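You operate a simulated robot arm through the tools that you are given. There is no shell and no other tool. Be economical: measure what you need, move in short steps, check, and stop when the job is done.

You run a simulated two-armed robot. Do the job below in one go: nothing can be reset, and whatever is moved stays where it is left.

## Task
On the small table top, fold the beige cloth in half, so that its two long edges meet.

The check looks at the end state, three seconds after you hand in, the way a careful person would. Anything else that was tipped, shoved, dropped, spilled or broken makes it a failure. Flat cloth is picked up by pressing the open fingertips on it (5 to 10 N) and closing them slowly along it; thin cloth reads only 2 to 8 mm in the jaws.

## Robot
Two 7-joint arms with two-finger parallel grippers on one trunk, on a base that drives. Base frame: it is fixed to the floor where the robot stands at the start and does not move with it; the origin is under the middle of the robot, x ahead of it, y to its left, z up; the surface under the hand at the start is at about z = 780. Readings come in mm, rad, newtons and seconds.
The left shoulder is at the start at [71, 156, 1005], the right one opposite. Places, roughly: small table top [700, 0, 800]. Payload 3.91 kg a hand.
Tool frame (each hand has its own): the origin (TCP) lies between the finger pads and is the grasp point; the fingertips stand 30 mm ahead of it; z points along the fingers, y is the line along which they close. Largest opening 110 mm; finger width 20, thickness 10; the body of the gripper, 48 by 112 mm, starts 55 mm behind the TCP.
Orientation is that of the tool frame in the base frame, as a unit quaternion [w, x, y, z]. With the fingers straight down and closing along the base's y, the tool's x points along the base's -x, its y along +y and its z along -z.

## Interface
- The arms move only by the tool play_rows. It takes "left_motion", "right_motion" or both (then of equal length, played together; a hand with none holds still); each is a list of rows, each a list of 6 numbers: the shift along the tool's x, y, z in m, then the turn, a rotation vector about the tool's x, y, z in rad. In form: [[dx, dy, dz, rx, ry, rz], ...]. A call has 1 to 8 rows; each row shifts and turns the commanded pose from where the row before left it, along the tool's axes as they then stand. "left_fingers" and "right_fingers" are, for a hand that has rows, the opening, from 0 (shut) to 1 (fully open), set as the call begins (left out, the last holds). A row lasts 0.2 s, in which the tool goes at most 50 mm and 0.15 rad; a call with a longer step from one row to the next is refused whole, and so is a gripper value outside its range. A pose out of reach is approached as far as the arm can. The call stops where the force on the tool passes 40 N (or 10 N more than at its start, if that is more) or the arm is blocked; 0.2 s more then pass. The fingers move at their own pace (about 108 mm/s each) and stop on an object; they squeeze with about 22 N. The grip force told is the motor's: it shows also when the fingers shut on nothing. Time passes only in rows, and 0.2 s behind the last, so rows that do not move let the fingers close. It gives the time, the measured TCP pose, the force on the tool (base axes), the opening and the grip force at its end, in the units of the frame above (readings bear some noise), with the torque about the TCP (base axes, N m) and any sound that the robot's microphone picked up.
- Cameras (640 x 400 px; columns grow to the right, rows downward): "scene" is now at [139.7, -17.4, 1244.6]; the picture's right is [-0.18, -0.98, 0.00], its down [-0.46, 0.09, -0.88] and it looks along [0.87, -0.16, -0.47] (base axes); focal length 214 px, centre (320, 200). "left" rides on the left gripper at [72, -17, -103] in its tool frame; the picture's right is [0.23, 0.97, 0.00], its down [-0.76, 0.18, -0.62] and it looks along [-0.61, 0.14, 0.78] (tool axes); focal length 222 px, centre (320, 200). "right" rides on the right gripper at [72, 17, -103] in its tool frame; the picture's right is [-0.23, 0.97, 0.00], its down [-0.76, -0.18, -0.62] and it looks along [-0.61, -0.14, 0.78] (tool axes); focal length 222 px, centre (320, 200). There is no depth. A picture from a camera that has moved, and an enlarged one, comes with that camera's place and axes in the base frame and with its lens.
- grab_frame(camera): a new picture of that camera. No time passes.
- lift_body(by): slides the trunk up (or, below 0, down) by that many mm; the arms and the scene camera ride with it, the base frame stays. It gives what a move gives, with no picture.
- drive_base(legs): drives the robot by 1 to 6 legs, each [ahead, left, turn to the left] in mm, mm and rad, along the robot's own axes; the way and the turn of a leg run together, so that a leg with both is an arc; at most 1500 mm and 3.142 rad a leg. The arms and the cameras ride along, it lands a little off, and it stops where it bumps. It gives what a move gives.
- pan_tilt(pan, tilt): turns the head with the scene camera to pan (to the left, within 1.501 rad either way) and tilt (down, from -0.506 to 1.204), counted from straight ahead of the robot. It gives what a move gives.
- zoom(camera, box): a new picture of the part [left, top, right, bottom] of that camera's present view, enlarged. No time passes.
- hand_in(): hands the job in; it is judged then, once.

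Go step by step. Nothing tells you exact positions but the pictures and the camera data: compare them with the known pose of the tool, close in by small moves and look again before you grip or let go. The budget is 120 turns and 100 pictures, counting those below and the enlarged ones. Unless the task says otherwise, let go and move clear before handing in, and close with one line.

The tools are called after "Request:" as a command line: name --argument value ..., lists and objects as JSON in quotes. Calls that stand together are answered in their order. play_rows: Moves the arms, as the interface text tells. Its arguments: {"type":"object","properties":{"left_motion":{"type":"array","items":{"type":"array","items":{"type":"number"}}},"left_fingers":{"type":"number"},"right_motion":{"type":"array","items":{"type":"array","items":{"type":"number"}}},"right_fingers":{"type":"number"}},"required":[]} The other tools are called the same way: lift_body (by) slides the trunk up or down; drive_base (legs) drives the base; pan_tilt (pan, tilt) turns the head that bears the scene camera; grab_frame (camera) takes a picture; zoom (camera, box) takes an enlarged picture of a part of a camera's view; hand_in () hands the job in.

At the start:

```text
clock: 0.0
left_eef_pos: [834.8, 318.3, 965.0]
left_orientation: [-0.001, 0.001, 1.0, 0.001]
left_contact_force: [0.8, -0.2, -0.1]
left_ft_torque: [0.0, -0.01, 0.02]
left_grip_width: 110.2
left_grip_force: 0.0
right_eef_pos: [668.8, -314.7, 1027.9]
right_orientation: [0.0, 0.0, 1.0, -0.001]
right_contact_force: [0.6, 0.8, -0.3]
right_ft_torque: [-0.03, 0.02, 0.02]
right_grip_width: 110.0
right_grip_force: 0.0
trunk travel left (down, up): [-450.0, 490.0]
robot x, y, heading: [0.7, -3.3, 0.002]
head pan, tilt: [-0.183, 0.485]
```

scene: 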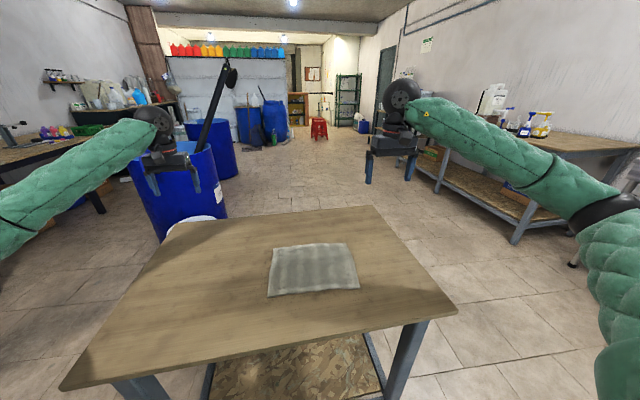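
right: 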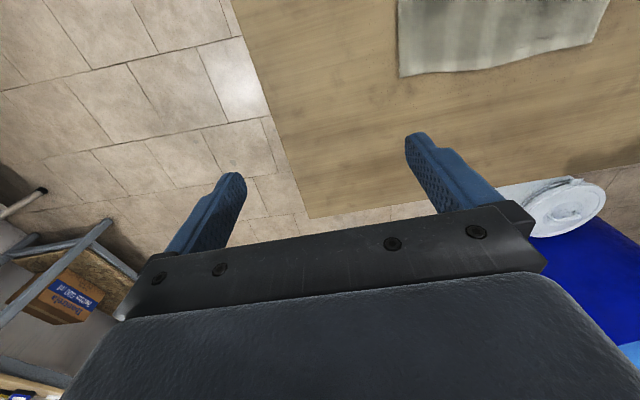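
left: 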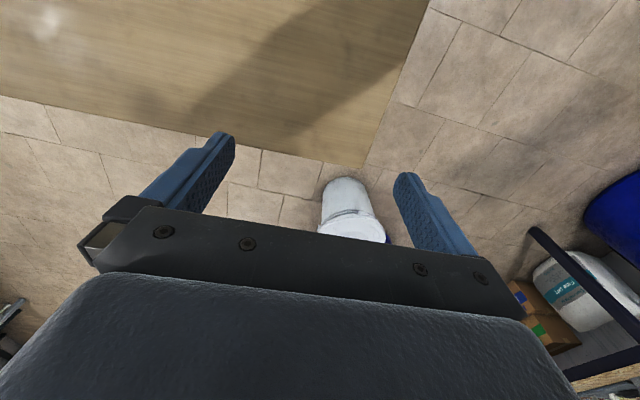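

The beige cloth lies with its long edges running along y. It spans roughly x 505–690 and y -200–45. I'll back up a little to give the arms room, then look again.

Request:
drive_base --legs '[[-150, 0, 0]]'

Request:
pan_tilt --pan -0.12 --tilt 0.75

Request:
zoom --camera "scene" --box '[200, 100, 440, 250]'

```text
clock: 1.4
left_eef_pos: [683.3, 319.1, 967.1]
left_orientation: [0.001, 0.0, 1.0, 0.0]
left_contact_force: [-0.1, -0.6, 0.5]
left_ft_torque: [-0.01, 0.01, -0.02]
left_grip_width: 109.9
left_grip_force: 0.1
right_eef_pos: [517.8, -314.3, 1029.1]
right_orientation: [0.0, 0.0, 1.0, 0.0]
right_contact_force: [-0.5, 0.1, -0.3]
right_ft_torque: [0.0, 0.0, -0.02]
right_grip_width: 109.5
right_grip_force: 0.1
trunk travel left (down, up): [-450.0, 490.0]
robot x, y, heading: [-149.8, 3.9, -0.004]
head pan, tilt: [-0.183, 0.485]
```

```text
clock: 2.1
left_eef_pos: [684.3, 318.7, 965.9]
left_orientation: [0.0, 0.0, 1.0, 0.0]
left_contact_force: [0.4, 1.3, -0.1]
left_ft_torque: [0.02, 0.02, 0.01]
left_grip_width: 109.9
left_grip_force: 0.1
right_eef_pos: [518.3, -314.4, 1028.0]
right_orientation: [-0.001, 0.0, 1.0, -0.001]
right_contact_force: [-0.3, -0.7, -0.5]
right_ft_torque: [0.02, -0.02, 0.0]
right_grip_width: 110.3
right_grip_force: 0.0
trunk travel left (down, up): [-450.0, 490.0]
robot x, y, heading: [-148.7, 0.5, -0.001]
head pan, tilt: [-0.12, 0.75]
```

```text
2.67 times, centred on (320, 175) of scene
camera zoom: at [-18.2, -10.7, 1221.5], right [-0.12, -0.99, 0.0], down [-0.68, 0.08, -0.73], along [0.73, -0.09, -0.68], focal length 572 px, centre (320, 267)
```

zoom: 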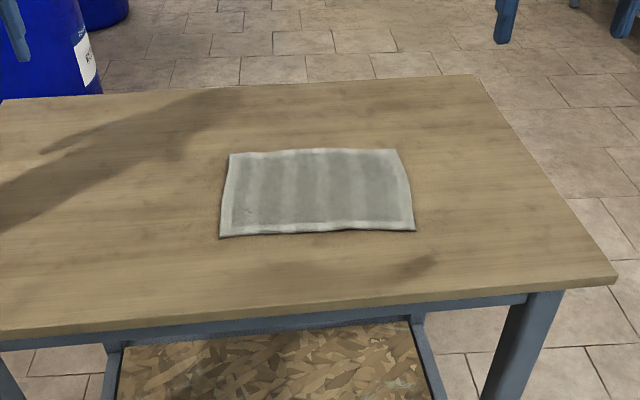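

The cloth's corners are about TL (709,30), TR (691,-211), BR (508,-191) and BL (521,45). The far edge is turned about 4°. I plan to pinch the far edge near both corners, closing along x, and fold it toward the robot. First I'll turn both wrists.

Request:
play_rows --left_motion '[[0, 0, 0, 0, 0, 0.149], [0, 0, 0, 0, 0, 0.149], [0, 0, 0, 0, 0, 0.149], [0, 0, 0, 0, 0, 0.149], [0, 0, 0, 0, 0, 0.149], [0, 0, 0, 0, 0, 0.149], [0, 0, 0, 0, 0, 0.149], [0, 0, 0, 0, 0, 0.149]]' --right_motion '[[0, 0, 0, 0, 0, -0.136], [0, 0, 0, 0, 0, -0.136], [0, 0, 0, 0, 0, -0.136], [0, 0, 0, 0, 0, -0.136], [0, 0, 0, 0, 0, -0.136], [0, 0, 0, 0, 0, -0.136], [0, 0, 0, 0, 0, -0.136], [0, 0, 0, 0, 0, -0.136]]' --left_fingers 0.4 --right_fingers 0.4

Request:
play_rows --left_motion '[[0, 0, 0, 0, 0, 0.149], [0, 0, 0, 0, 0, 0.149], [0, 0, 0, 0, 0, 0.149], [0, 0, 0, 0, 0, 0.006]]' --right_motion '[[0, 0, 0, 0, 0, -0.136], [0, 0, 0, 0, 0, -0.136], [0, 0, 0, 0, 0, -0.136], [0, 0, 0, 0, 0, 0]]'

```text
clock: 4.0
left_eef_pos: [684.5, 318.3, 966.0]
left_orientation: [0.0, 0.563, 0.826, -0.001]
left_contact_force: [0.5, 0.4, -0.4]
left_ft_torque: [-0.03, -0.01, -0.01]
left_grip_width: 44.0
left_grip_force: 0.1
right_eef_pos: [467.2, -249.7, 1028.3]
right_orientation: [0.001, -0.511, 0.86, 0.0]
right_contact_force: [0.4, -0.6, -0.3]
right_ft_torque: [0.0, 0.0, 0.0]
right_grip_width: 44.2
right_grip_force: 0.0
right hand out of reach, approached as far as the arm can: row 7, 8
trunk travel left (down, up): [-450.0, 490.0]
robot x, y, heading: [-154.5, 0.1, 0.002]
head pan, tilt: [-0.12, 0.75]
```

```text
clock: 5.0
left_eef_pos: [685.1, 317.1, 967.1]
left_orientation: [0.0, 0.734, 0.679, 0.001]
left_contact_force: [-0.1, -0.5, 0.4]
left_ft_torque: [0.03, 0.02, -0.04]
left_grip_width: 44.0
left_grip_force: 0.1
right_eef_pos: [353.7, -139.7, 1030.8]
right_orientation: [0.0, -0.676, 0.737, 0.0]
right_contact_force: [-0.3, 0.6, 0.5]
right_ft_torque: [0.0, -0.01, 0.04]
right_grip_width: 43.9
right_grip_force: 0.1
right hand out of reach, approached as far as the arm can: row 1, 2, 3
trunk travel left (down, up): [-450.0, 490.0]
robot x, y, heading: [-148.8, -0.6, 0.003]
head pan, tilt: [-0.12, 0.75]
```

The left wrist turned fine, but the right hand drifted inward because of a wrist limit. I'll check the right hand with a small move.

Request:
play_rows --right_motion '[[0, -0.04, 0, 0, 0, 0], [0, -0.04, 0, 0, 0, 0]]'

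```text
clock: 5.5
left_eef_pos: [684.9, 318.2, 965.6]
left_orientation: [0.0, 0.733, 0.68, -0.001]
left_contact_force: [0.0, -0.5, 0.1]
left_ft_torque: [0.0, -0.01, 0.02]
left_grip_width: 44.0
left_grip_force: 0.1
right_eef_pos: [372.2, -111.9, 1031.3]
right_orientation: [0.0, -0.678, 0.735, 0.0]
right_contact_force: [-0.5, -0.1, -0.8]
right_ft_torque: [0.0, -0.02, -0.01]
right_grip_width: 44.0
right_grip_force: 0.1
right hand out of reach, approached as far as the arm can: row 1, 2
trunk travel left (down, up): [-450.0, 490.0]
robot x, y, heading: [-149.3, 2.8, -0.003]
head pan, tilt: [-0.12, 0.75]
```

Request:
play_rows --right_motion '[[0, -0.045, 0, 0, 0, 0], [0, -0.045, 0, 0, 0, 0], [0, -0.02, 0, 0, 0, 0], [0, 0, 0, 0, 0, 0]]'

```text
clock: 6.5
left_eef_pos: [684.7, 318.6, 965.6]
left_orientation: [0.0, 0.733, 0.68, 0.0]
left_contact_force: [0.4, -0.4, 0.1]
left_ft_torque: [-0.01, 0.02, 0.0]
left_grip_width: 44.3
left_grip_force: 0.0
right_eef_pos: [401.3, -67.6, 1030.9]
right_orientation: [0.0, -0.678, 0.735, -0.001]
right_contact_force: [0.3, 0.4, 0.2]
right_ft_torque: [0.02, 0.02, -0.02]
right_grip_width: 44.0
right_grip_force: 0.1
right hand out of reach, approached as far as the arm can: row 1, 2, 3
trunk travel left (down, up): [-450.0, 490.0]
robot x, y, heading: [-150.4, 3.5, -0.005]
head pan, tilt: [-0.12, 0.75]
```

The right wrist limit blocks that turn. I'll turn the right hand the other way, the same sense as the left.

Request:
play_rows --right_motion '[[0, 0, 0, 0, 0, 0.149], [0, 0, 0, 0, 0, 0.149], [0, 0, 0, 0, 0, 0.149], [0, 0, 0, 0, 0, 0.149], [0, 0, 0, 0, 0, 0.149], [0, 0, 0, 0, 0, 0.149], [0, 0, 0, 0, 0, 0.149], [0, 0, 0, 0, 0, 0.149]]'

Request:
play_rows --right_motion '[[0, 0, 0, 0, 0, 0.149], [0, 0, 0, 0, 0, 0.149], [0, 0, 0, 0, 0, 0.149], [0, 0, 0, 0, 0, 0.149], [0, 0, 0, 0, 0, 0.149], [0, 0, 0, 0, 0, 0.149], [0, 0, 0, 0, 0, 0.149], [0, 0, 0, 0, 0, 0.149]]'

Request:
play_rows --right_motion '[[0, 0, 0, 0, 0, 0.149], [0, 0, 0, 0, 0, 0.149], [0, 0, 0, 0, 0, 0.149], [0, 0, 0, 0, 0, 0.149], [0, 0, 0, 0, 0, 0.149], [0, 0, 0, 0, 0, 0]]'

```text
clock: 8.3
left_eef_pos: [684.6, 318.3, 965.8]
left_orientation: [0.0, 0.733, 0.68, 0.0]
left_contact_force: [-0.1, -0.7, 0.2]
left_ft_torque: [0.01, -0.03, -0.03]
left_grip_width: 44.0
left_grip_force: 0.1
right_eef_pos: [401.5, -67.6, 1032.5]
right_orientation: [0.0, -0.149, 0.989, -0.001]
right_contact_force: [0.2, -1.1, 0.0]
right_ft_torque: [-0.02, 0.06, 0.03]
right_grip_width: 43.9
right_grip_force: 0.1
trunk travel left (down, up): [-450.0, 490.0]
robot x, y, heading: [-147.9, -1.9, 0.002]
head pan, tilt: [-0.12, 0.75]
```

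```text
clock: 10.2
left_eef_pos: [684.0, 318.7, 965.5]
left_orientation: [0.0, 0.733, 0.68, 0.0]
left_contact_force: [0.0, -0.8, -0.1]
left_ft_torque: [0.0, 0.03, 0.0]
left_grip_width: 43.6
left_grip_force: 0.0
right_eef_pos: [401.4, -68.0, 1033.0]
right_orientation: [0.0, 0.431, 0.902, 0.0]
right_contact_force: [-0.2, 0.1, 0.6]
right_ft_torque: [-0.01, 0.03, 0.01]
right_grip_width: 43.7
right_grip_force: 0.1
trunk travel left (down, up): [-450.0, 490.0]
robot x, y, heading: [-150.4, 3.2, -0.002]
head pan, tilt: [-0.12, 0.75]
```

```text
clock: 11.6
left_eef_pos: [684.8, 318.5, 965.4]
left_orientation: [0.0, 0.732, 0.681, 0.0]
left_contact_force: [0.0, -0.7, -0.1]
left_ft_torque: [-0.01, 0.02, 0.02]
left_grip_width: 44.0
left_grip_force: 0.1
right_eef_pos: [400.3, -68.3, 1031.6]
right_orientation: [0.001, 0.729, 0.684, -0.001]
right_contact_force: [-0.3, -0.7, 0.6]
right_ft_torque: [-0.05, 0.01, -0.01]
right_grip_width: 43.9
right_grip_force: 0.1
trunk travel left (down, up): [-450.0, 490.0]
robot x, y, heading: [-150.7, 0.3, 0.0]
head pan, tilt: [-0.12, 0.75]
```

Both wrists are now turned. I'm moving both hands to hover above the far corners.

Request:
play_rows --left_motion '[[-0.0384, 0.0056, 0.0083, 0, 0, 0], [-0.0384, 0.0056, 0.0083, 0, 0, 0], [-0.0384, 0.0056, 0.0083, 0, 0, 0], [-0.0384, 0.0056, 0.0083, 0, 0, 0], [-0.0384, 0.0056, 0.0083, 0, 0, 0], [-0.0384, 0.0056, 0.0083, 0, 0, 0], [-0.0384, 0.0056, 0.0083, 0, 0, 0], [-0.0384, 0.0056, 0.0083, 0, 0, 0]]' --right_motion '[[-0.01225, 0.0375, 0.01625, 0, 0, 0], [-0.01225, 0.0375, 0.01625, 0, 0, 0], [-0.01225, 0.0375, 0.01625, 0, 0, 0], [-0.01225, 0.0375, 0.01625, 0, 0, 0], [-0.01225, 0.0375, 0.01625, 0, 0, 0], [-0.01225, 0.0375, 0.01625, 0, 0, 0], [-0.01225, 0.0375, 0.01625, 0, 0, 0], [-0.01225, 0.0375, 0.01625, 0, 0, 0]]'

Request:
grab_frame --camera "left"

Request:
grab_frame --camera "right"

Request:
zoom --camera "scene" --box '[200, 100, 440, 250]'

```text
clock: 13.3
left_eef_pos: [706.9, 7.7, 898.9]
left_orientation: [0.0, 0.733, 0.68, -0.001]
left_contact_force: [0.4, -0.9, -0.8]
left_ft_torque: [-0.01, 0.0, -0.01]
left_grip_width: 44.0
left_grip_force: 0.2
right_eef_pos: [696.2, -184.0, 902.1]
right_orientation: [0.0, 0.729, 0.684, 0.0]
right_contact_force: [-0.5, 0.0, -0.5]
right_ft_torque: [0.01, 0.04, 0.02]
right_grip_width: 43.8
right_grip_force: 0.1
trunk travel left (down, up): [-450.0, 490.0]
robot x, y, heading: [-150.1, 1.8, -0.001]
head pan, tilt: [-0.12, 0.75]
```

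```text
95 pictures are left
camera left: at [695.4, 80.3, 1001.8], right [0.99, 0.15, 0.0], down [0.12, -0.77, 0.62], along [0.1, -0.61, -0.78], focal length 222 px, centre (320, 200)
```

left: 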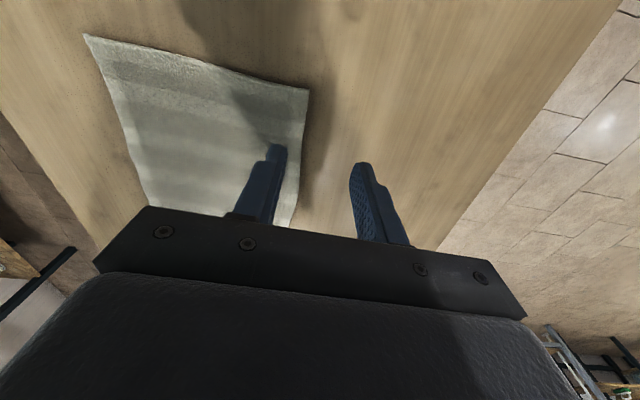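

```text
94 pictures are left
camera right: at [715.9, -113.5, 1005.8], right [0.96, -0.29, 0.0], down [-0.22, -0.75, 0.62], along [-0.18, -0.6, -0.78], focal length 222 px, centre (320, 200)
```

right: 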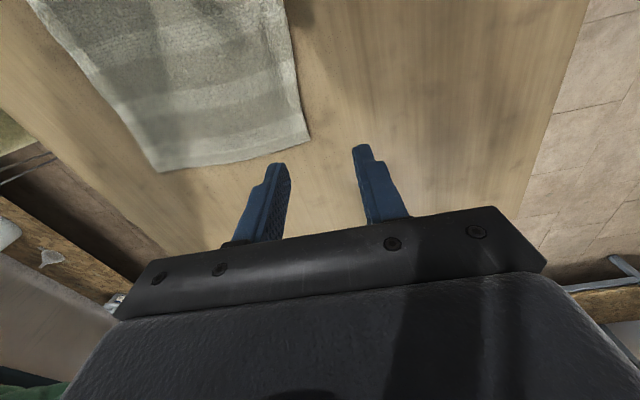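

```text
2.67 times, centred on (320, 175) of scene
camera zoom: at [-17.2, -11.5, 1221.3], right [-0.12, -0.99, 0.0], down [-0.68, 0.08, -0.73], along [0.73, -0.09, -0.68], focal length 572 px, centre (320, 267)
```

zoom: 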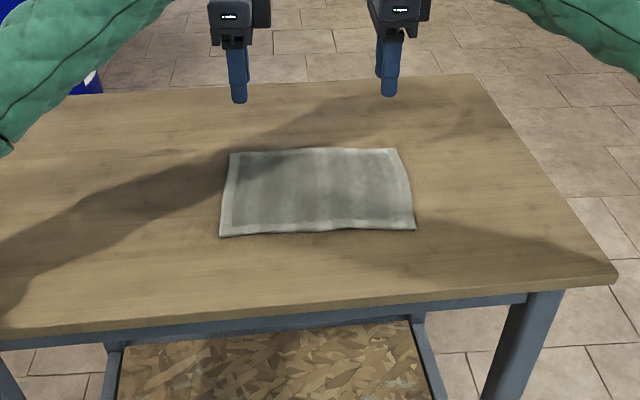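

Comparing the views, the surface is near z≈790 and the corners are about TL (693,32) and TR (677,-203). I'll correct the hands toward the edge, lower to a low hover and look.

Request:
play_rows --left_motion '[[0.001, -0.014, 0.032, 0, 0, 0], [0.001, -0.0135, 0.032, 0, 0, 0]]' --right_motion '[[-0.0006, -0.0145, 0.0335, 0, 0, 0], [-0.0006, -0.0145, 0.0335, 0, 0, 0]]' --left_fingers 0.28 --right_fingers 0.28

Request:
zoom --camera "left" --box '[160, 0, 480, 200]'

Request:
zoom --camera "right" --box '[160, 50, 480, 250]'

Request:
zoom --camera "scene" --box '[240, 110, 400, 210]'

```text
clock: 14.2
left_eef_pos: [680.6, 7.2, 864.8]
left_orientation: [0.012, 0.736, 0.677, 0.014]
left_contact_force: [-0.3, 0.7, -0.3]
left_ft_torque: [-0.01, 0.03, -0.02]
left_grip_width: 30.9
left_grip_force: 0.1
right_eef_pos: [662.4, -190.8, 840.8]
right_orientation: [0.001, 0.732, 0.682, 0.004]
right_contact_force: [-0.3, -0.7, 0.5]
right_ft_torque: [0.01, 0.02, 0.04]
right_grip_width: 30.6
right_grip_force: 0.0
trunk travel left (down, up): [-450.0, 490.0]
robot x, y, heading: [-145.9, -1.1, -0.01]
head pan, tilt: [-0.12, 0.75]
stopped in row 2 (left hand): the arm was blocked; the commanded pose is now the measured one
```

```text
2.00 times, centred on (320, 100) of left
camera zoom: at [665.8, 78.8, 967.9], right [0.99, 0.15, 0.04], down [0.09, -0.78, 0.62], along [0.12, -0.61, -0.78], focal length 444 px, centre (320, 400)
```

zoom: 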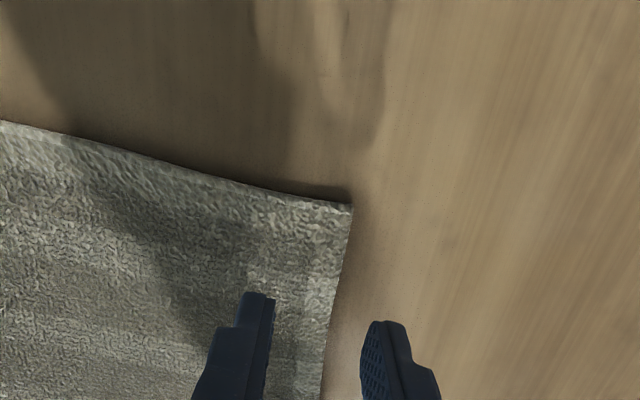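

```text
2.00 times, centred on (320, 150) of right
camera zoom: at [682.5, -119.3, 945.3], right [0.96, -0.29, 0.01], down [-0.24, -0.75, 0.62], along [-0.18, -0.59, -0.79], focal length 444 px, centre (320, 300)
```

zoom: 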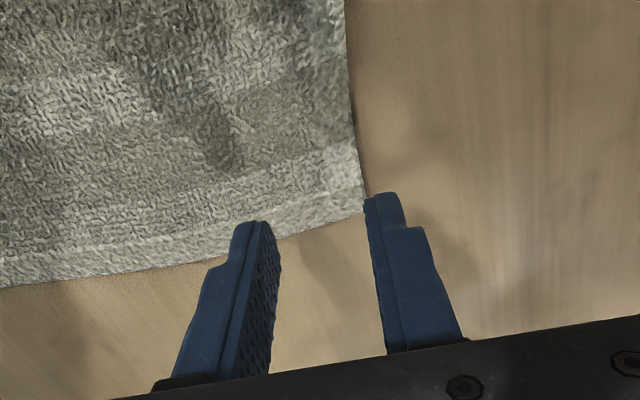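

```text
4.00 times, centred on (320, 160) of scene
camera zoom: at [-22.7, -14.5, 1222.2], right [-0.13, -0.99, -0.01], down [-0.67, 0.09, -0.73], along [0.73, -0.09, -0.68], focal length 858 px, centre (320, 360)
```

zoom: 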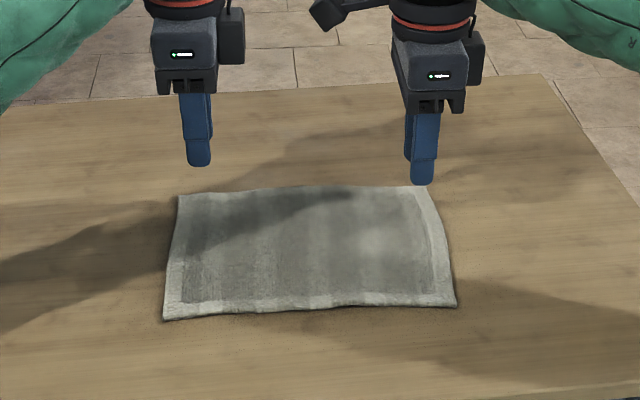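

The left arm was blocked by something, so I'm looking at the whole scene to find out what.

Request:
grab_frame --camera "scene"

Request:
grab_frame --camera "right"

```text
89 pictures are left
camera scene: at [-22.7, -14.5, 1222.2], right [-0.13, -0.99, -0.01], down [-0.67, 0.09, -0.73], along [0.73, -0.09, -0.68], focal length 214 px, centre (320, 200)
```

scene: 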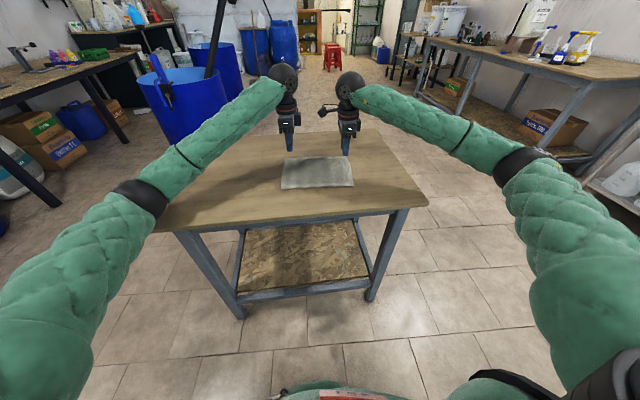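

```text
88 pictures are left
camera right: at [682.5, -119.3, 945.3], right [0.96, -0.29, 0.01], down [-0.24, -0.75, 0.62], along [-0.18, -0.59, -0.79], focal length 222 px, centre (320, 200)
```

right: 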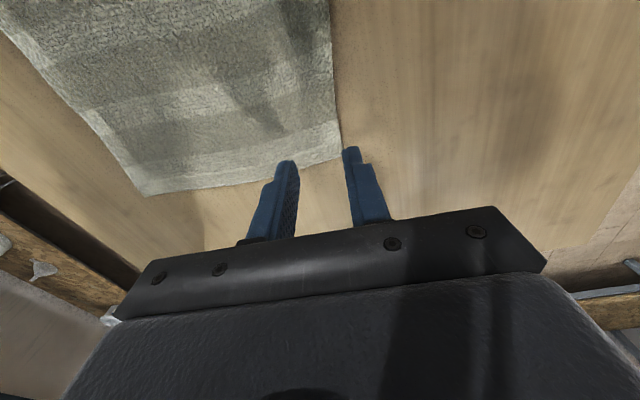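

Nothing obvious is touching. I'll try the left hand alone with a small downward step.

Request:
play_rows --left_motion '[[0, 0, 0.006, 0, 0, 0], [0, 0, 0.006, 0, 0, 0]]'

Request:
pan_tilt --pan 0.6 --tilt 0.8

Request:
grab_frame --camera "scene"

```text
clock: 14.8
left_eef_pos: [684.8, 7.5, 863.6]
left_orientation: [0.014, 0.735, 0.678, 0.02]
left_contact_force: [0.0, -0.4, 0.4]
left_ft_torque: [-0.01, -0.02, 0.02]
left_grip_width: 30.7
left_grip_force: 0.1
right_eef_pos: [663.7, -190.9, 843.0]
right_orientation: [0.001, 0.731, 0.682, 0.004]
right_contact_force: [0.1, -0.8, 0.7]
right_ft_torque: [0.0, -0.01, 0.02]
right_grip_width: 30.9
right_grip_force: 0.1
trunk travel left (down, up): [-450.0, 490.0]
robot x, y, heading: [-149.2, 1.5, -0.008]
head pan, tilt: [-0.12, 0.75]
```

```text
clock: 15.8
left_eef_pos: [683.8, 7.1, 862.8]
left_orientation: [0.015, 0.735, 0.678, 0.018]
left_contact_force: [-1.3, 1.0, -0.2]
left_ft_torque: [-0.01, -0.01, 0.05]
left_grip_width: 30.9
left_grip_force: 0.1
right_eef_pos: [662.5, -188.9, 843.4]
right_orientation: [0.001, 0.731, 0.682, 0.004]
right_contact_force: [-0.5, 0.9, -0.2]
right_ft_torque: [0.01, -0.03, -0.02]
right_grip_width: 31.1
right_grip_force: 0.1
trunk travel left (down, up): [-450.0, 490.0]
robot x, y, heading: [-149.8, 1.1, -0.005]
head pan, tilt: [0.6, 0.799]
```

```text
87 pictures are left
camera scene: at [-36.9, 41.0, 1221.1], right [0.56, -0.83, 0.0], down [-0.59, -0.4, -0.7], along [0.58, 0.39, -0.71], focal length 214 px, centre (320, 200)
```

scene: 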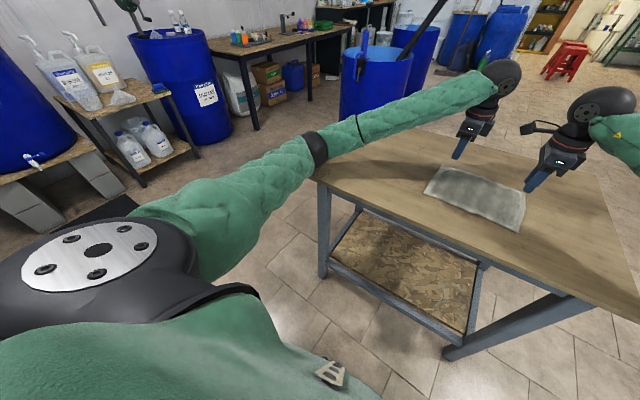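

The left elbow hangs low near the table's front-left corner and probably touches there. I'll raise the trunk so the elbows clear, then lower the hands again.

Request:
lift_body --by 180

Request:
play_rows --left_motion '[[0, 0, 0.02, -0.03, 0.018, 0], [0, 0, 0.03, 0, 0, 0], [0, 0, 0.03, 0, 0, 0]]' --right_motion '[[0, 0, 0.02, 0, 0, 0], [0, 0, 0.03, 0, 0, 0], [0, 0, 0.03, 0, 0, 0]]'

Request:
grab_frame --camera "scene"

```text
clock: 17.8
left_eef_pos: [684.1, 9.1, 1019.5]
left_orientation: [0.007, 0.735, 0.678, 0.006]
left_contact_force: [0.1, 0.5, -0.4]
left_ft_torque: [-0.01, -0.02, 0.01]
left_grip_width: 30.8
left_grip_force: 0.2
right_eef_pos: [667.9, -187.4, 1015.9]
right_orientation: [0.0, 0.731, 0.682, 0.0]
right_contact_force: [-0.4, -0.5, -0.3]
right_ft_torque: [-0.01, 0.02, -0.02]
right_grip_width: 30.9
right_grip_force: 0.1
trunk travel left (down, up): [-630.0, 310.0]
robot x, y, heading: [-148.0, 3.4, -0.008]
head pan, tilt: [0.6, 0.799]
```

```text
clock: 18.6
left_eef_pos: [689.4, 9.4, 938.7]
left_orientation: [0.013, 0.735, 0.678, 0.023]
left_contact_force: [0.7, 0.3, 0.2]
left_ft_torque: [0.01, 0.02, -0.02]
left_grip_width: 30.8
left_grip_force: 0.1
right_eef_pos: [669.1, -186.2, 935.4]
right_orientation: [0.0, 0.731, 0.682, -0.001]
right_contact_force: [0.7, 0.1, -0.1]
right_ft_torque: [0.0, 0.0, 0.0]
right_grip_width: 30.8
right_grip_force: 0.2
trunk travel left (down, up): [-630.0, 310.0]
robot x, y, heading: [-148.0, -0.5, -0.003]
head pan, tilt: [0.6, 0.799]
```

```text
86 pictures are left
camera scene: at [-29.4, 45.7, 1397.5], right [0.56, -0.83, 0.0], down [-0.59, -0.4, -0.7], along [0.58, 0.39, -0.72], focal length 214 px, centre (320, 200)
```

scene: 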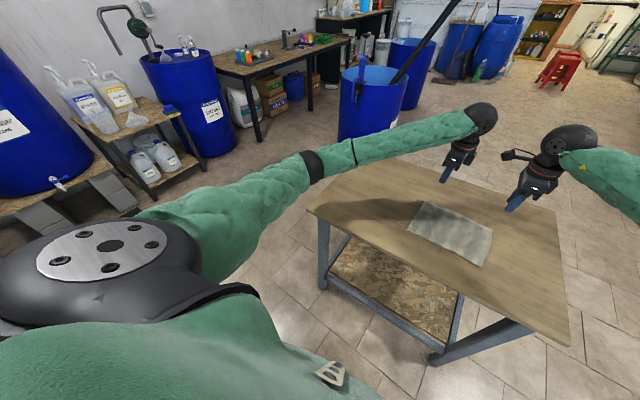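

The arm is free now. I'll straighten the left wrist and lower both hands to a low hover.

Request:
play_rows --left_motion '[[0, 0, 0.02, 0.05, -0.016, 0], [0, 0, 0.03, 0, 0, 0], [0, 0, 0.025, 0, 0, 0], [0, 0, 0.02, 0, 0, 0]]' --right_motion '[[0, 0, 0.02, 0, 0, 0], [0, 0, 0.03, 0, 0, 0], [0, 0, 0.025, 0, 0, 0], [0, 0, 0.02, 0, 0, 0]]'

Request:
pan_tilt --pan -0.12 --tilt 0.9

Request:
zoom --camera "left" --box '[160, 0, 480, 200]'

Request:
zoom --camera "right" --box '[160, 50, 480, 250]'

Request:
zoom --camera "scene" --box '[240, 110, 400, 210]'

```text
clock: 19.6
left_eef_pos: [689.9, 9.4, 845.0]
left_orientation: [0.0, 0.735, 0.678, 0.0]
left_contact_force: [0.3, 0.9, 0.2]
left_ft_torque: [0.01, -0.02, 0.02]
left_grip_width: 31.1
left_grip_force: 0.0
right_eef_pos: [667.0, -186.0, 840.7]
right_orientation: [0.001, 0.731, 0.683, 0.001]
right_contact_force: [0.7, -0.5, 0.2]
right_ft_torque: [0.01, 0.0, 0.05]
right_grip_width: 30.6
right_grip_force: 0.0
trunk travel left (down, up): [-630.0, 310.0]
robot x, y, heading: [-147.7, 3.8, -0.005]
head pan, tilt: [0.6, 0.799]
```

```text
clock: 20.7
left_eef_pos: [690.2, 11.1, 844.9]
left_orientation: [-0.001, 0.736, 0.677, 0.001]
left_contact_force: [0.3, -0.3, 1.0]
left_ft_torque: [0.0, -0.01, 0.01]
left_grip_width: 31.0
left_grip_force: 0.0
right_eef_pos: [666.8, -186.9, 841.2]
right_orientation: [0.001, 0.732, 0.682, 0.001]
right_contact_force: [-0.4, -0.7, -0.3]
right_ft_torque: [0.03, 0.02, -0.04]
right_grip_width: 31.0
right_grip_force: 0.0
trunk travel left (down, up): [-630.0, 310.0]
robot x, y, heading: [-146.8, 2.5, -0.003]
head pan, tilt: [-0.12, 0.901]
```

```text
2.00 times, centred on (320, 100) of left
camera zoom: at [678.0, 83.0, 948.5], right [0.99, 0.15, 0.0], down [0.11, -0.78, 0.62], along [0.09, -0.61, -0.78], focal length 444 px, centre (320, 400)
```

zoom: 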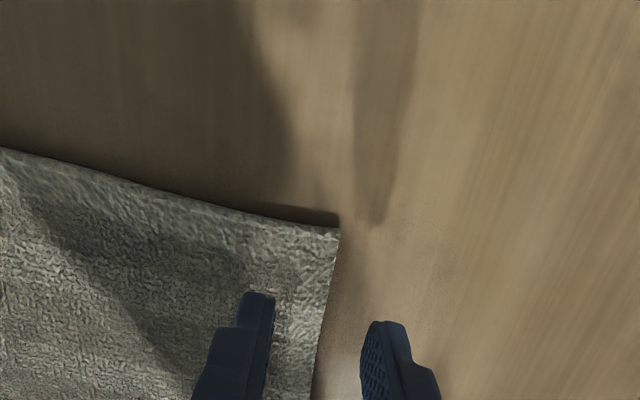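

```text
2.00 times, centred on (320, 150) of right
camera zoom: at [688.5, -115.8, 945.7], right [0.96, -0.29, 0.0], down [-0.23, -0.75, 0.62], along [-0.18, -0.6, -0.78], focal length 444 px, centre (320, 300)
```

zoom: 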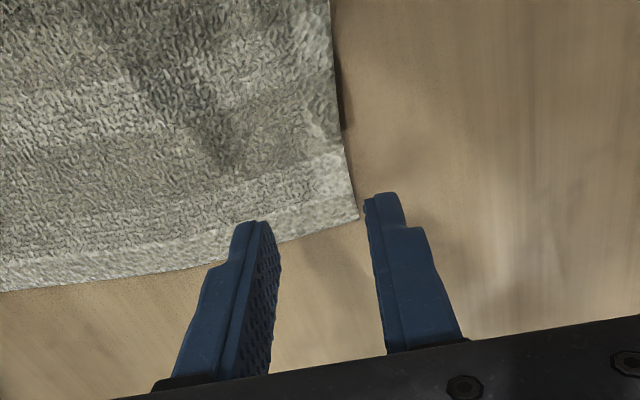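

```text
4.00 times, centred on (320, 160) of scene
camera zoom: at [-22.3, -8.8, 1389.5], right [-0.13, -0.99, 0.0], down [-0.78, 0.1, -0.62], along [0.62, -0.08, -0.78], focal length 858 px, centre (320, 360)
```

zoom: 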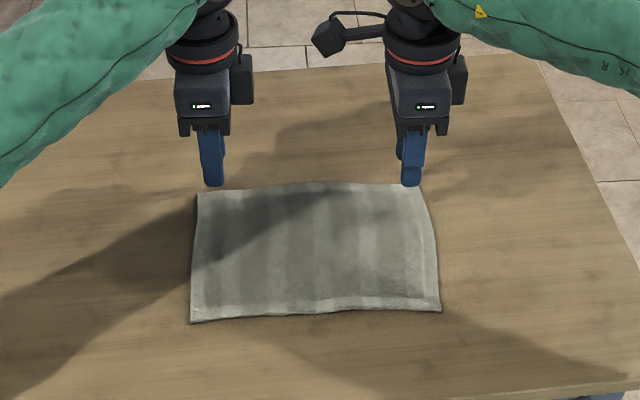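

The left hand should be 10 mm nearer to the robot, and the right hand 8 mm more to the inside. I'll correct both and lower to 829.

Request:
play_rows --left_motion '[[0.0022, -0.0102, 0, 0, 0, 0], [0, 0, 0.016, 0, 0, 0], [0, 0, 0, 0, 0, 0]]' --right_motion '[[0.008, 0.0004, 0, 0, 0, 0], [0, 0, 0.012, 0, 0, 0], [0, 0, 0, 0, 0, 0]]'

Request:
zoom --camera "left" --box '[200, 60, 440, 210]'

Request:
zoom --camera "right" --box '[200, 60, 440, 210]'

```text
clock: 21.5
left_eef_pos: [679.0, 14.4, 827.7]
left_orientation: [-0.001, 0.735, 0.678, 0.002]
left_contact_force: [0.3, 0.4, 0.5]
left_ft_torque: [0.0, -0.02, 0.01]
left_grip_width: 31.0
left_grip_force: 0.1
right_eef_pos: [667.9, -178.5, 829.8]
right_orientation: [0.001, 0.732, 0.682, 0.001]
right_contact_force: [0.4, 0.2, -0.2]
right_ft_torque: [0.03, 0.0, -0.02]
right_grip_width: 30.8
right_grip_force: 0.0
trunk travel left (down, up): [-630.0, 310.0]
robot x, y, heading: [-144.0, 1.1, -0.007]
head pan, tilt: [-0.12, 0.901]
```

```text
2.67 times, centred on (320, 135) of left
camera zoom: at [668.1, 86.4, 932.4], right [0.99, 0.15, 0.0], down [0.11, -0.78, 0.62], along [0.09, -0.61, -0.78], focal length 592 px, centre (320, 373)
```

zoom: 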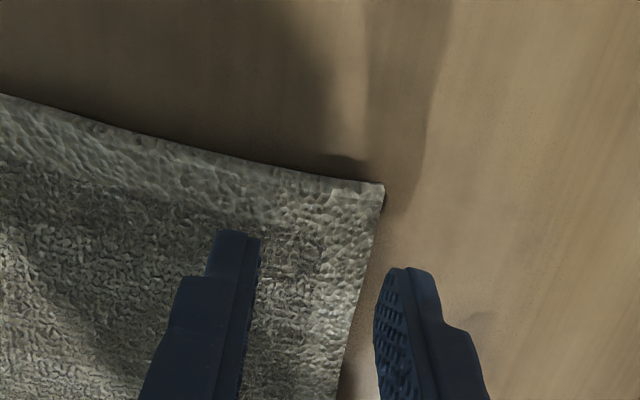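

```text
2.67 times, centred on (320, 135) of right
camera zoom: at [689.1, -107.7, 933.3], right [0.96, -0.29, 0.0], down [-0.23, -0.75, 0.62], along [-0.18, -0.6, -0.78], focal length 592 px, centre (320, 373)
```

zoom: 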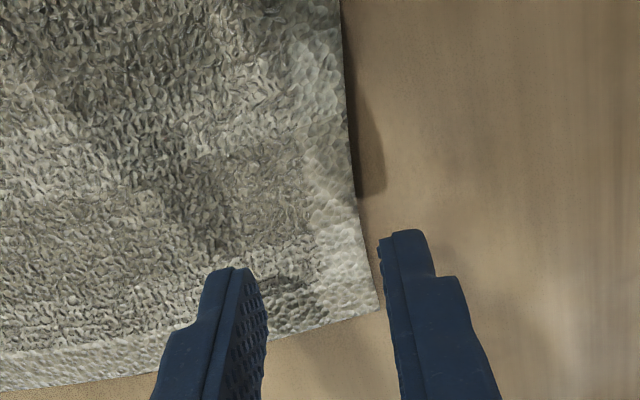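

Both hands straddle the edge as planned: inner finger on the cloth, outer finger just past the edge. I'm lowering gently to contact.

Request:
play_rows --left_motion '[[0, 0, 0.003, 0, 0, 0], [0, 0, 0, 0, 0, 0]]' --right_motion '[[0, 0, 0.005, 0, 0, 0], [0, 0, 0, 0, 0, 0]]'

Request:
play_rows --left_motion '[[0, 0, 0.003, 0, 0, 0], [0, 0, 0, 0, 0, 0]]' --right_motion '[[0, 0, 0.003, 0, 0, 0], [0, 0, 0, 0, 0, 0]]'

```text
clock: 22.1
left_eef_pos: [679.5, 14.7, 824.3]
left_orientation: [-0.002, 0.735, 0.678, 0.001]
left_contact_force: [-0.2, -0.2, 0.1]
left_ft_torque: [0.01, 0.02, 0.0]
left_grip_width: 31.1
left_grip_force: 0.1
right_eef_pos: [669.1, -179.0, 824.1]
right_orientation: [0.001, 0.731, 0.682, 0.001]
right_contact_force: [-0.2, 0.4, -0.3]
right_ft_torque: [-0.02, 0.0, 0.03]
right_grip_width: 30.8
right_grip_force: 0.0
trunk travel left (down, up): [-630.0, 310.0]
robot x, y, heading: [-148.2, 2.1, -0.004]
head pan, tilt: [-0.12, 0.901]
```

```text
clock: 22.7
left_eef_pos: [679.7, 12.9, 822.5]
left_orientation: [0.0, 0.735, 0.678, 0.001]
left_contact_force: [-0.1, 0.2, -0.2]
left_ft_torque: [0.02, 0.0, -0.01]
left_grip_width: 30.8
left_grip_force: 0.0
right_eef_pos: [668.3, -179.2, 821.3]
right_orientation: [0.001, 0.731, 0.683, 0.0]
right_contact_force: [-0.4, -0.3, 0.1]
right_ft_torque: [0.01, -0.02, 0.01]
right_grip_width: 30.8
right_grip_force: 0.0
trunk travel left (down, up): [-630.0, 310.0]
robot x, y, heading: [-147.1, 0.8, -0.006]
head pan, tilt: [-0.12, 0.901]
```

Request:
play_rows --left_motion '[[0, 0, 0.003, 0, 0, 0], [0, 0, 0, 0, 0, 0]]' --right_motion '[[0, 0, 0.003, 0, 0, 0], [0, 0, 0, 0, 0, 0]]'

Request:
play_rows --left_motion '[[0, 0, 0.002, 0, 0, 0], [0, 0, 0, 0, 0, 0]]' --right_motion '[[0, 0, 0.002, 0, 0, 0], [0, 0, 0, 0, 0, 0]]'

```text
clock: 23.3
left_eef_pos: [681.0, 13.4, 819.3]
left_orientation: [0.0, 0.735, 0.678, 0.001]
left_contact_force: [0.1, -0.5, -0.1]
left_ft_torque: [0.02, 0.01, -0.03]
left_grip_width: 30.8
left_grip_force: 0.1
right_eef_pos: [667.8, -178.9, 817.2]
right_orientation: [0.001, 0.731, 0.682, 0.0]
right_contact_force: [-0.1, 0.8, 0.1]
right_ft_torque: [-0.02, 0.02, 0.0]
right_grip_width: 30.9
right_grip_force: 0.1
trunk travel left (down, up): [-630.0, 310.0]
robot x, y, heading: [-146.3, 2.3, -0.011]
head pan, tilt: [-0.12, 0.901]
```

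```text
clock: 23.9
left_eef_pos: [679.2, 13.0, 817.6]
left_orientation: [0.0, 0.735, 0.678, 0.001]
left_contact_force: [-0.4, 0.7, -0.8]
left_ft_torque: [0.03, -0.01, 0.0]
left_grip_width: 30.8
left_grip_force: 0.2
right_eef_pos: [669.0, -178.3, 816.1]
right_orientation: [0.0, 0.731, 0.683, 0.0]
right_contact_force: [0.8, 0.5, -0.6]
right_ft_torque: [0.02, -0.01, 0.0]
right_grip_width: 31.1
right_grip_force: 0.0
trunk travel left (down, up): [-630.0, 310.0]
robot x, y, heading: [-149.9, -1.2, -0.005]
head pan, tilt: [-0.12, 0.901]
```

No contact yet at 816, so I'll keep going down.

Request:
play_rows --left_motion '[[0, 0, 0.003, 0, 0, 0], [0, 0, 0, 0, 0, 0]]' --right_motion '[[0, 0, 0.002, 0, 0, 0], [0, 0, 0, 0, 0, 0]]'

Request:
play_rows --left_motion '[[0, 0, 0.002, 0, 0, 0], [0, 0, 0, 0, 0, 0]]' --right_motion '[[0, 0, 0.002, 0, 0, 0], [0, 0, 0, 0, 0, 0]]'

Request:
zoom --camera "left" --box '[200, 60, 440, 210]'

Request:
zoom --camera "right" --box '[200, 60, 440, 210]'

```text
clock: 24.5
left_eef_pos: [678.2, 13.8, 815.6]
left_orientation: [-0.001, 0.735, 0.678, 0.001]
left_contact_force: [0.6, 0.5, 1.9]
left_ft_torque: [0.01, 0.04, -0.01]
left_grip_width: 30.7
left_grip_force: 0.0
right_eef_pos: [669.2, -178.7, 814.2]
right_orientation: [0.001, 0.731, 0.682, 0.001]
right_contact_force: [-0.4, 0.1, 1.5]
right_ft_torque: [-0.04, -0.01, 0.02]
right_grip_width: 30.8
right_grip_force: 0.1
trunk travel left (down, up): [-630.0, 310.0]
robot x, y, heading: [-148.5, 1.4, -0.005]
head pan, tilt: [-0.12, 0.901]
```

```text
clock: 25.1
left_eef_pos: [678.9, 13.1, 813.2]
left_orientation: [0.001, 0.736, 0.677, 0.002]
left_contact_force: [0.7, -1.2, 3.9]
left_ft_torque: [-0.01, 0.05, 0.04]
left_grip_width: 30.3
left_grip_force: 0.0
right_eef_pos: [668.7, -179.6, 812.2]
right_orientation: [0.0, 0.731, 0.683, 0.0]
right_contact_force: [0.8, -0.1, 6.8]
right_ft_torque: [0.0, 0.11, -0.01]
right_grip_width: 30.3
right_grip_force: 0.0
trunk travel left (down, up): [-630.0, 310.0]
robot x, y, heading: [-145.3, 3.1, -0.008]
head pan, tilt: [-0.12, 0.901]
```

```text
2.67 times, centred on (320, 135) of left
camera zoom: at [667.8, 86.0, 916.9], right [0.99, 0.15, 0.0], down [0.11, -0.77, 0.62], along [0.09, -0.61, -0.78], focal length 592 px, centre (320, 373)
```

zoom: 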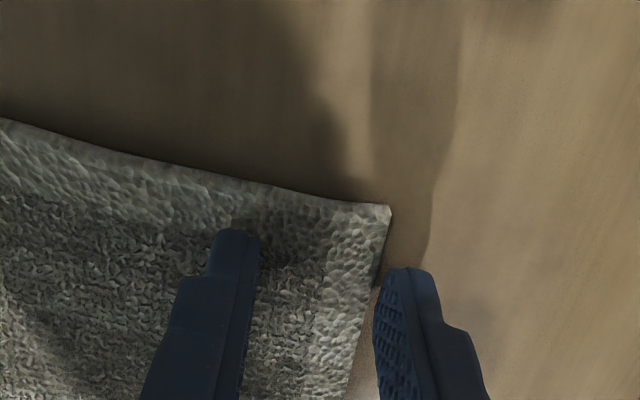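

```text
2.67 times, centred on (320, 135) of right
camera zoom: at [689.1, -107.9, 917.0], right [0.96, -0.29, 0.0], down [-0.23, -0.75, 0.62], along [-0.18, -0.6, -0.78], focal length 592 px, centre (320, 373)
```

zoom: 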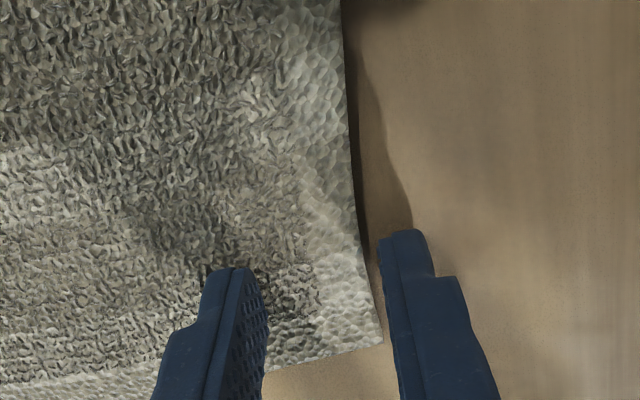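

Contact is made: left about 4 N, right about 7 N. I'll press the left a bit more and close slowly in steps.

Request:
play_rows --left_motion '[[0, 0, 0.002, 0, 0, 0], [0, 0, 0, 0, 0, 0]]' --right_motion '[[0, 0, 0.0005, 0, 0, 0], [0, 0, 0, 0, 0, 0]]' --left_fingers 0.22 --right_fingers 0.22

Request:
play_rows --left_motion '[[0, 0, 0, 0, 0, 0], [0, 0, 0, 0, 0, 0]]' --right_motion '[[0, 0, 0, 0, 0, 0], [0, 0, 0, 0, 0, 0]]' --left_fingers 0.16 --right_fingers 0.16

Request:
zoom --camera "left" --box '[200, 60, 440, 210]'

Request:
zoom --camera "right" --box '[200, 60, 440, 210]'

```text
clock: 25.7
left_eef_pos: [678.3, 13.2, 811.6]
left_orientation: [0.0, 0.735, 0.678, 0.002]
left_contact_force: [1.3, 1.0, 15.6]
left_ft_torque: [0.07, 0.18, -0.04]
left_grip_width: 23.3
left_grip_force: 0.1
right_eef_pos: [668.3, -178.7, 812.2]
right_orientation: [0.001, 0.731, 0.682, 0.0]
right_contact_force: [1.6, -0.3, 6.3]
right_ft_torque: [0.0, 0.05, 0.05]
right_grip_width: 23.3
right_grip_force: 0.2
trunk travel left (down, up): [-630.0, 310.0]
robot x, y, heading: [-146.6, 2.6, -0.006]
head pan, tilt: [-0.12, 0.901]
```

```text
clock: 26.3
left_eef_pos: [678.5, 13.2, 811.7]
left_orientation: [0.001, 0.736, 0.677, 0.003]
left_contact_force: [1.9, -1.0, 20.0]
left_ft_torque: [0.01, 0.22, -0.02]
left_grip_width: 16.5
left_grip_force: 0.0
right_eef_pos: [667.4, -178.3, 812.8]
right_orientation: [0.001, 0.732, 0.681, 0.001]
right_contact_force: [0.7, 1.4, 5.9]
right_ft_torque: [0.02, 0.08, -0.02]
right_grip_width: 17.3
right_grip_force: 0.1
trunk travel left (down, up): [-630.0, 310.0]
robot x, y, heading: [-146.3, 3.0, -0.007]
head pan, tilt: [-0.12, 0.901]
```

```text
2.67 times, centred on (320, 135) of left
camera zoom: at [667.3, 86.0, 915.9], right [0.99, 0.15, 0.0], down [0.11, -0.77, 0.62], along [0.09, -0.61, -0.78], focal length 592 px, centre (320, 373)
```

zoom: 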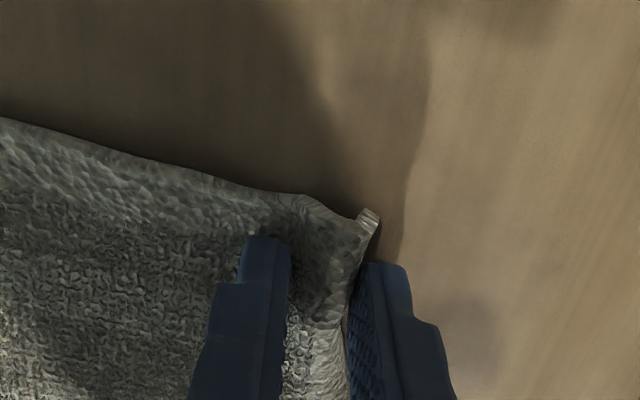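

```text
2.67 times, centred on (320, 135) of right
camera zoom: at [688.5, -107.5, 917.0], right [0.96, -0.29, 0.0], down [-0.23, -0.75, 0.62], along [-0.18, -0.6, -0.78], focal length 592 px, centre (320, 373)
```

zoom: 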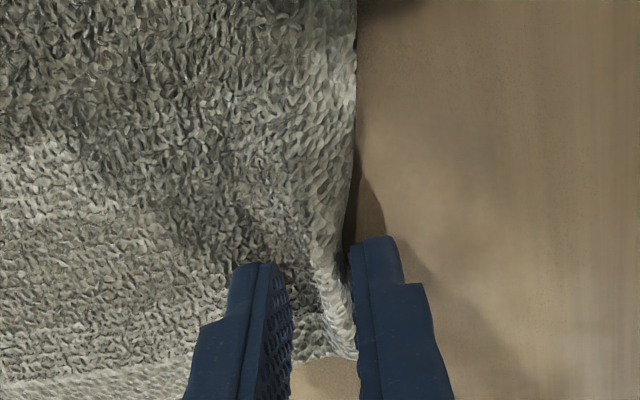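

Both sides are bunching up the edge nicely between the fingers. I'll ease the left pressure by about 1 mm and keep closing.

Request:
play_rows --left_motion '[[0, 0, -0.001, 0, 0, 0], [0, 0, 0, 0, 0, 0]]' --right_motion '[[0, 0, 0, 0, 0, 0], [0, 0, 0, 0, 0, 0]]' --left_fingers 0.1 --right_fingers 0.1

Request:
play_rows --left_motion '[[0, 0, 0, 0, 0, 0], [0, 0, 0, 0, 0, 0]]' --right_motion '[[0, 0, 0, 0, 0, 0], [0, 0, 0, 0, 0, 0]]' --left_fingers 0.05 --right_fingers 0.05

Request:
play_rows --left_motion '[[0, 0, 0, 0, 0, 0], [0, 0, 0, 0, 0, 0], [0, 0, 0, 0, 0, 0]]' --right_motion '[[0, 0, 0, 0, 0, 0], [0, 0, 0, 0, 0, 0], [0, 0, 0, 0, 0, 0]]' --left_fingers 0 --right_fingers 0

Request:
zoom --camera "left" --box '[200, 60, 440, 210]'

Request:
zoom --camera "right" --box '[200, 60, 440, 210]'

```text
clock: 26.9
left_eef_pos: [678.9, 13.6, 812.8]
left_orientation: [0.0, 0.735, 0.678, 0.001]
left_contact_force: [0.6, -3.2, 12.6]
left_ft_torque: [-0.07, 0.14, 0.03]
left_grip_width: 11.2
left_grip_force: 0.3
right_eef_pos: [668.4, -179.0, 812.5]
right_orientation: [0.001, 0.731, 0.682, 0.0]
right_contact_force: [0.0, 2.0, 9.2]
right_ft_torque: [0.05, 0.11, 0.02]
right_grip_width: 11.4
right_grip_force: 1.0
trunk travel left (down, up): [-630.0, 310.0]
robot x, y, heading: [-146.9, 1.4, -0.01]
head pan, tilt: [-0.12, 0.901]
```

```text
clock: 27.5
left_eef_pos: [678.2, 14.2, 812.3]
left_orientation: [0.0, 0.734, 0.679, 0.002]
left_contact_force: [0.4, -1.8, 9.9]
left_ft_torque: [-0.02, 0.07, 0.04]
left_grip_width: 8.0
left_grip_force: 2.2
right_eef_pos: [668.4, -178.5, 811.9]
right_orientation: [0.001, 0.732, 0.682, 0.0]
right_contact_force: [-2.7, -0.1, 11.2]
right_ft_torque: [-0.01, 0.15, 0.01]
right_grip_width: 6.5
right_grip_force: 9.4
trunk travel left (down, up): [-630.0, 310.0]
robot x, y, heading: [-148.5, 1.4, -0.006]
head pan, tilt: [-0.12, 0.901]
```

```text
clock: 28.3
left_eef_pos: [679.0, 13.6, 812.5]
left_orientation: [0.0, 0.735, 0.678, 0.002]
left_contact_force: [-2.3, -0.1, 7.4]
left_ft_torque: [0.06, 0.1, -0.01]
left_grip_width: 4.5
left_grip_force: 22.0
right_eef_pos: [667.9, -178.3, 813.2]
right_orientation: [0.0, 0.731, 0.682, 0.001]
right_contact_force: [-3.9, 0.8, 11.4]
right_ft_torque: [0.0, 0.16, -0.01]
right_grip_width: 5.3
right_grip_force: 21.9
trunk travel left (down, up): [-630.0, 310.0]
robot x, y, heading: [-146.0, 1.1, -0.007]
head pan, tilt: [-0.12, 0.901]
```

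```text
2.67 times, centred on (320, 135) of left
camera zoom: at [667.0, 86.5, 916.4], right [0.99, 0.15, 0.0], down [0.11, -0.78, 0.62], along [0.09, -0.61, -0.78], focal length 592 px, centre (320, 373)
```

zoom: 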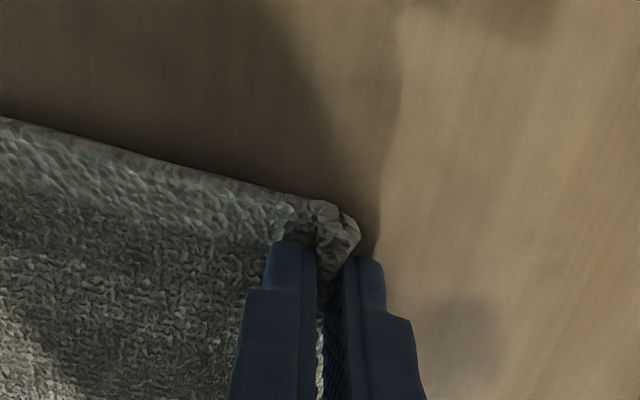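

```text
2.67 times, centred on (320, 135) of right
camera zoom: at [688.5, -107.5, 917.0], right [0.96, -0.29, 0.0], down [-0.23, -0.75, 0.62], along [-0.18, -0.6, -0.78], focal length 592 px, centre (320, 373)
```

zoom: 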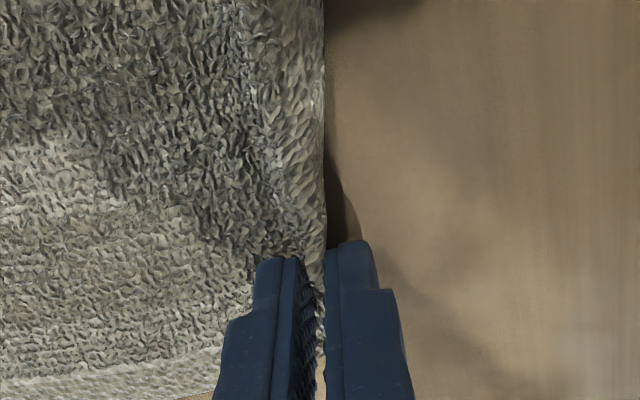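

Both jaws hold cloth (4.5 and 5.3 mm). I'll lift 40 mm, moving slightly toward the robot, and look.

Request:
play_rows --left_motion '[[0, -0.001, -0.01, 0, 0, 0], [0, -0.003, -0.01, 0, 0, 0], [0, -0.004, -0.01, 0, 0, 0], [0, -0.005, -0.01, 0, 0, 0]]' --right_motion '[[0, -0.001, -0.01, 0, 0, 0], [0, -0.003, -0.01, 0, 0, 0], [0, -0.004, -0.01, 0, 0, 0], [0, -0.005, -0.01, 0, 0, 0]]'

Request:
zoom --camera "scene" --box '[240, 110, 400, 210]'

Request:
zoom --camera "left" --box '[160, 50, 480, 250]'

Request:
zoom --camera "right" --box '[160, 50, 480, 250]'

```text
clock: 29.3
left_eef_pos: [667.3, 14.0, 851.5]
left_orientation: [-0.001, 0.735, 0.678, 0.001]
left_contact_force: [0.2, -1.4, -0.8]
left_ft_torque: [-0.04, -0.05, 0.01]
left_grip_width: 4.4
left_grip_force: 21.8
right_eef_pos: [655.1, -177.9, 850.9]
right_orientation: [0.001, 0.731, 0.682, 0.001]
right_contact_force: [0.0, 0.4, -0.1]
right_ft_torque: [0.01, -0.03, -0.02]
right_grip_width: 4.4
right_grip_force: 22.1
trunk travel left (down, up): [-630.0, 310.0]
robot x, y, heading: [-147.0, 3.3, -0.008]
head pan, tilt: [-0.12, 0.901]
```

```text
4.00 times, centred on (320, 160) of scene
camera zoom: at [-22.9, -8.8, 1389.6], right [-0.13, -0.99, 0.0], down [-0.78, 0.1, -0.62], along [0.62, -0.08, -0.78], focal length 858 px, centre (320, 360)
```

zoom: 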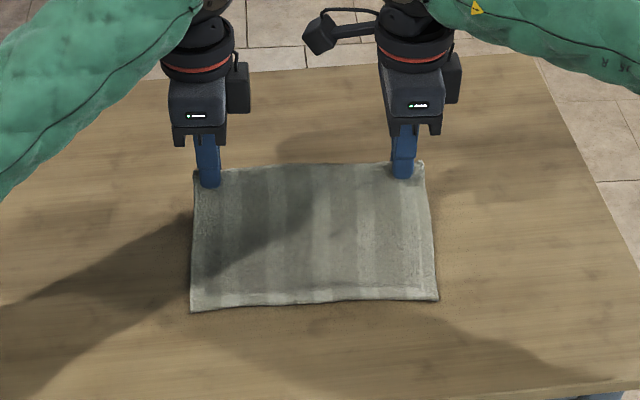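

```text
2.00 times, centred on (320, 150) of left
camera zoom: at [654.8, 87.0, 955.4], right [0.99, 0.15, 0.0], down [0.11, -0.78, 0.62], along [0.09, -0.61, -0.78], focal length 444 px, centre (320, 300)
```

zoom: 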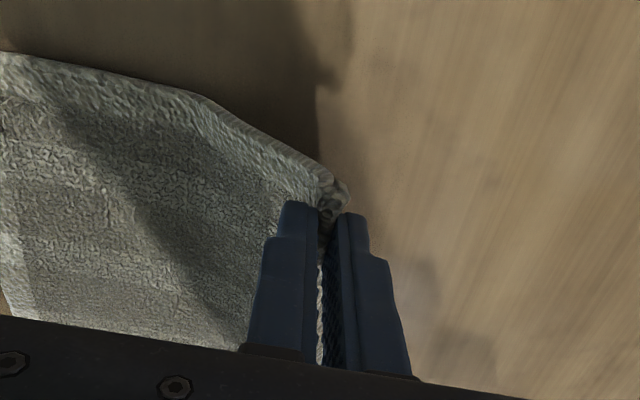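

```text
2.00 times, centred on (320, 150) of right
camera zoom: at [676.1, -106.6, 956.5], right [0.96, -0.29, 0.0], down [-0.23, -0.75, 0.62], along [-0.18, -0.6, -0.78], focal length 444 px, centre (320, 300)
```

zoom: 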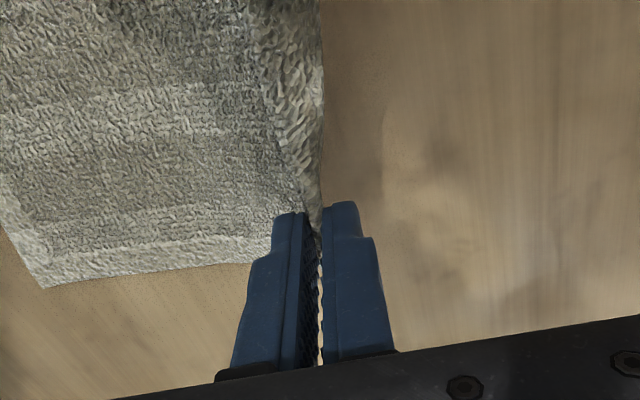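

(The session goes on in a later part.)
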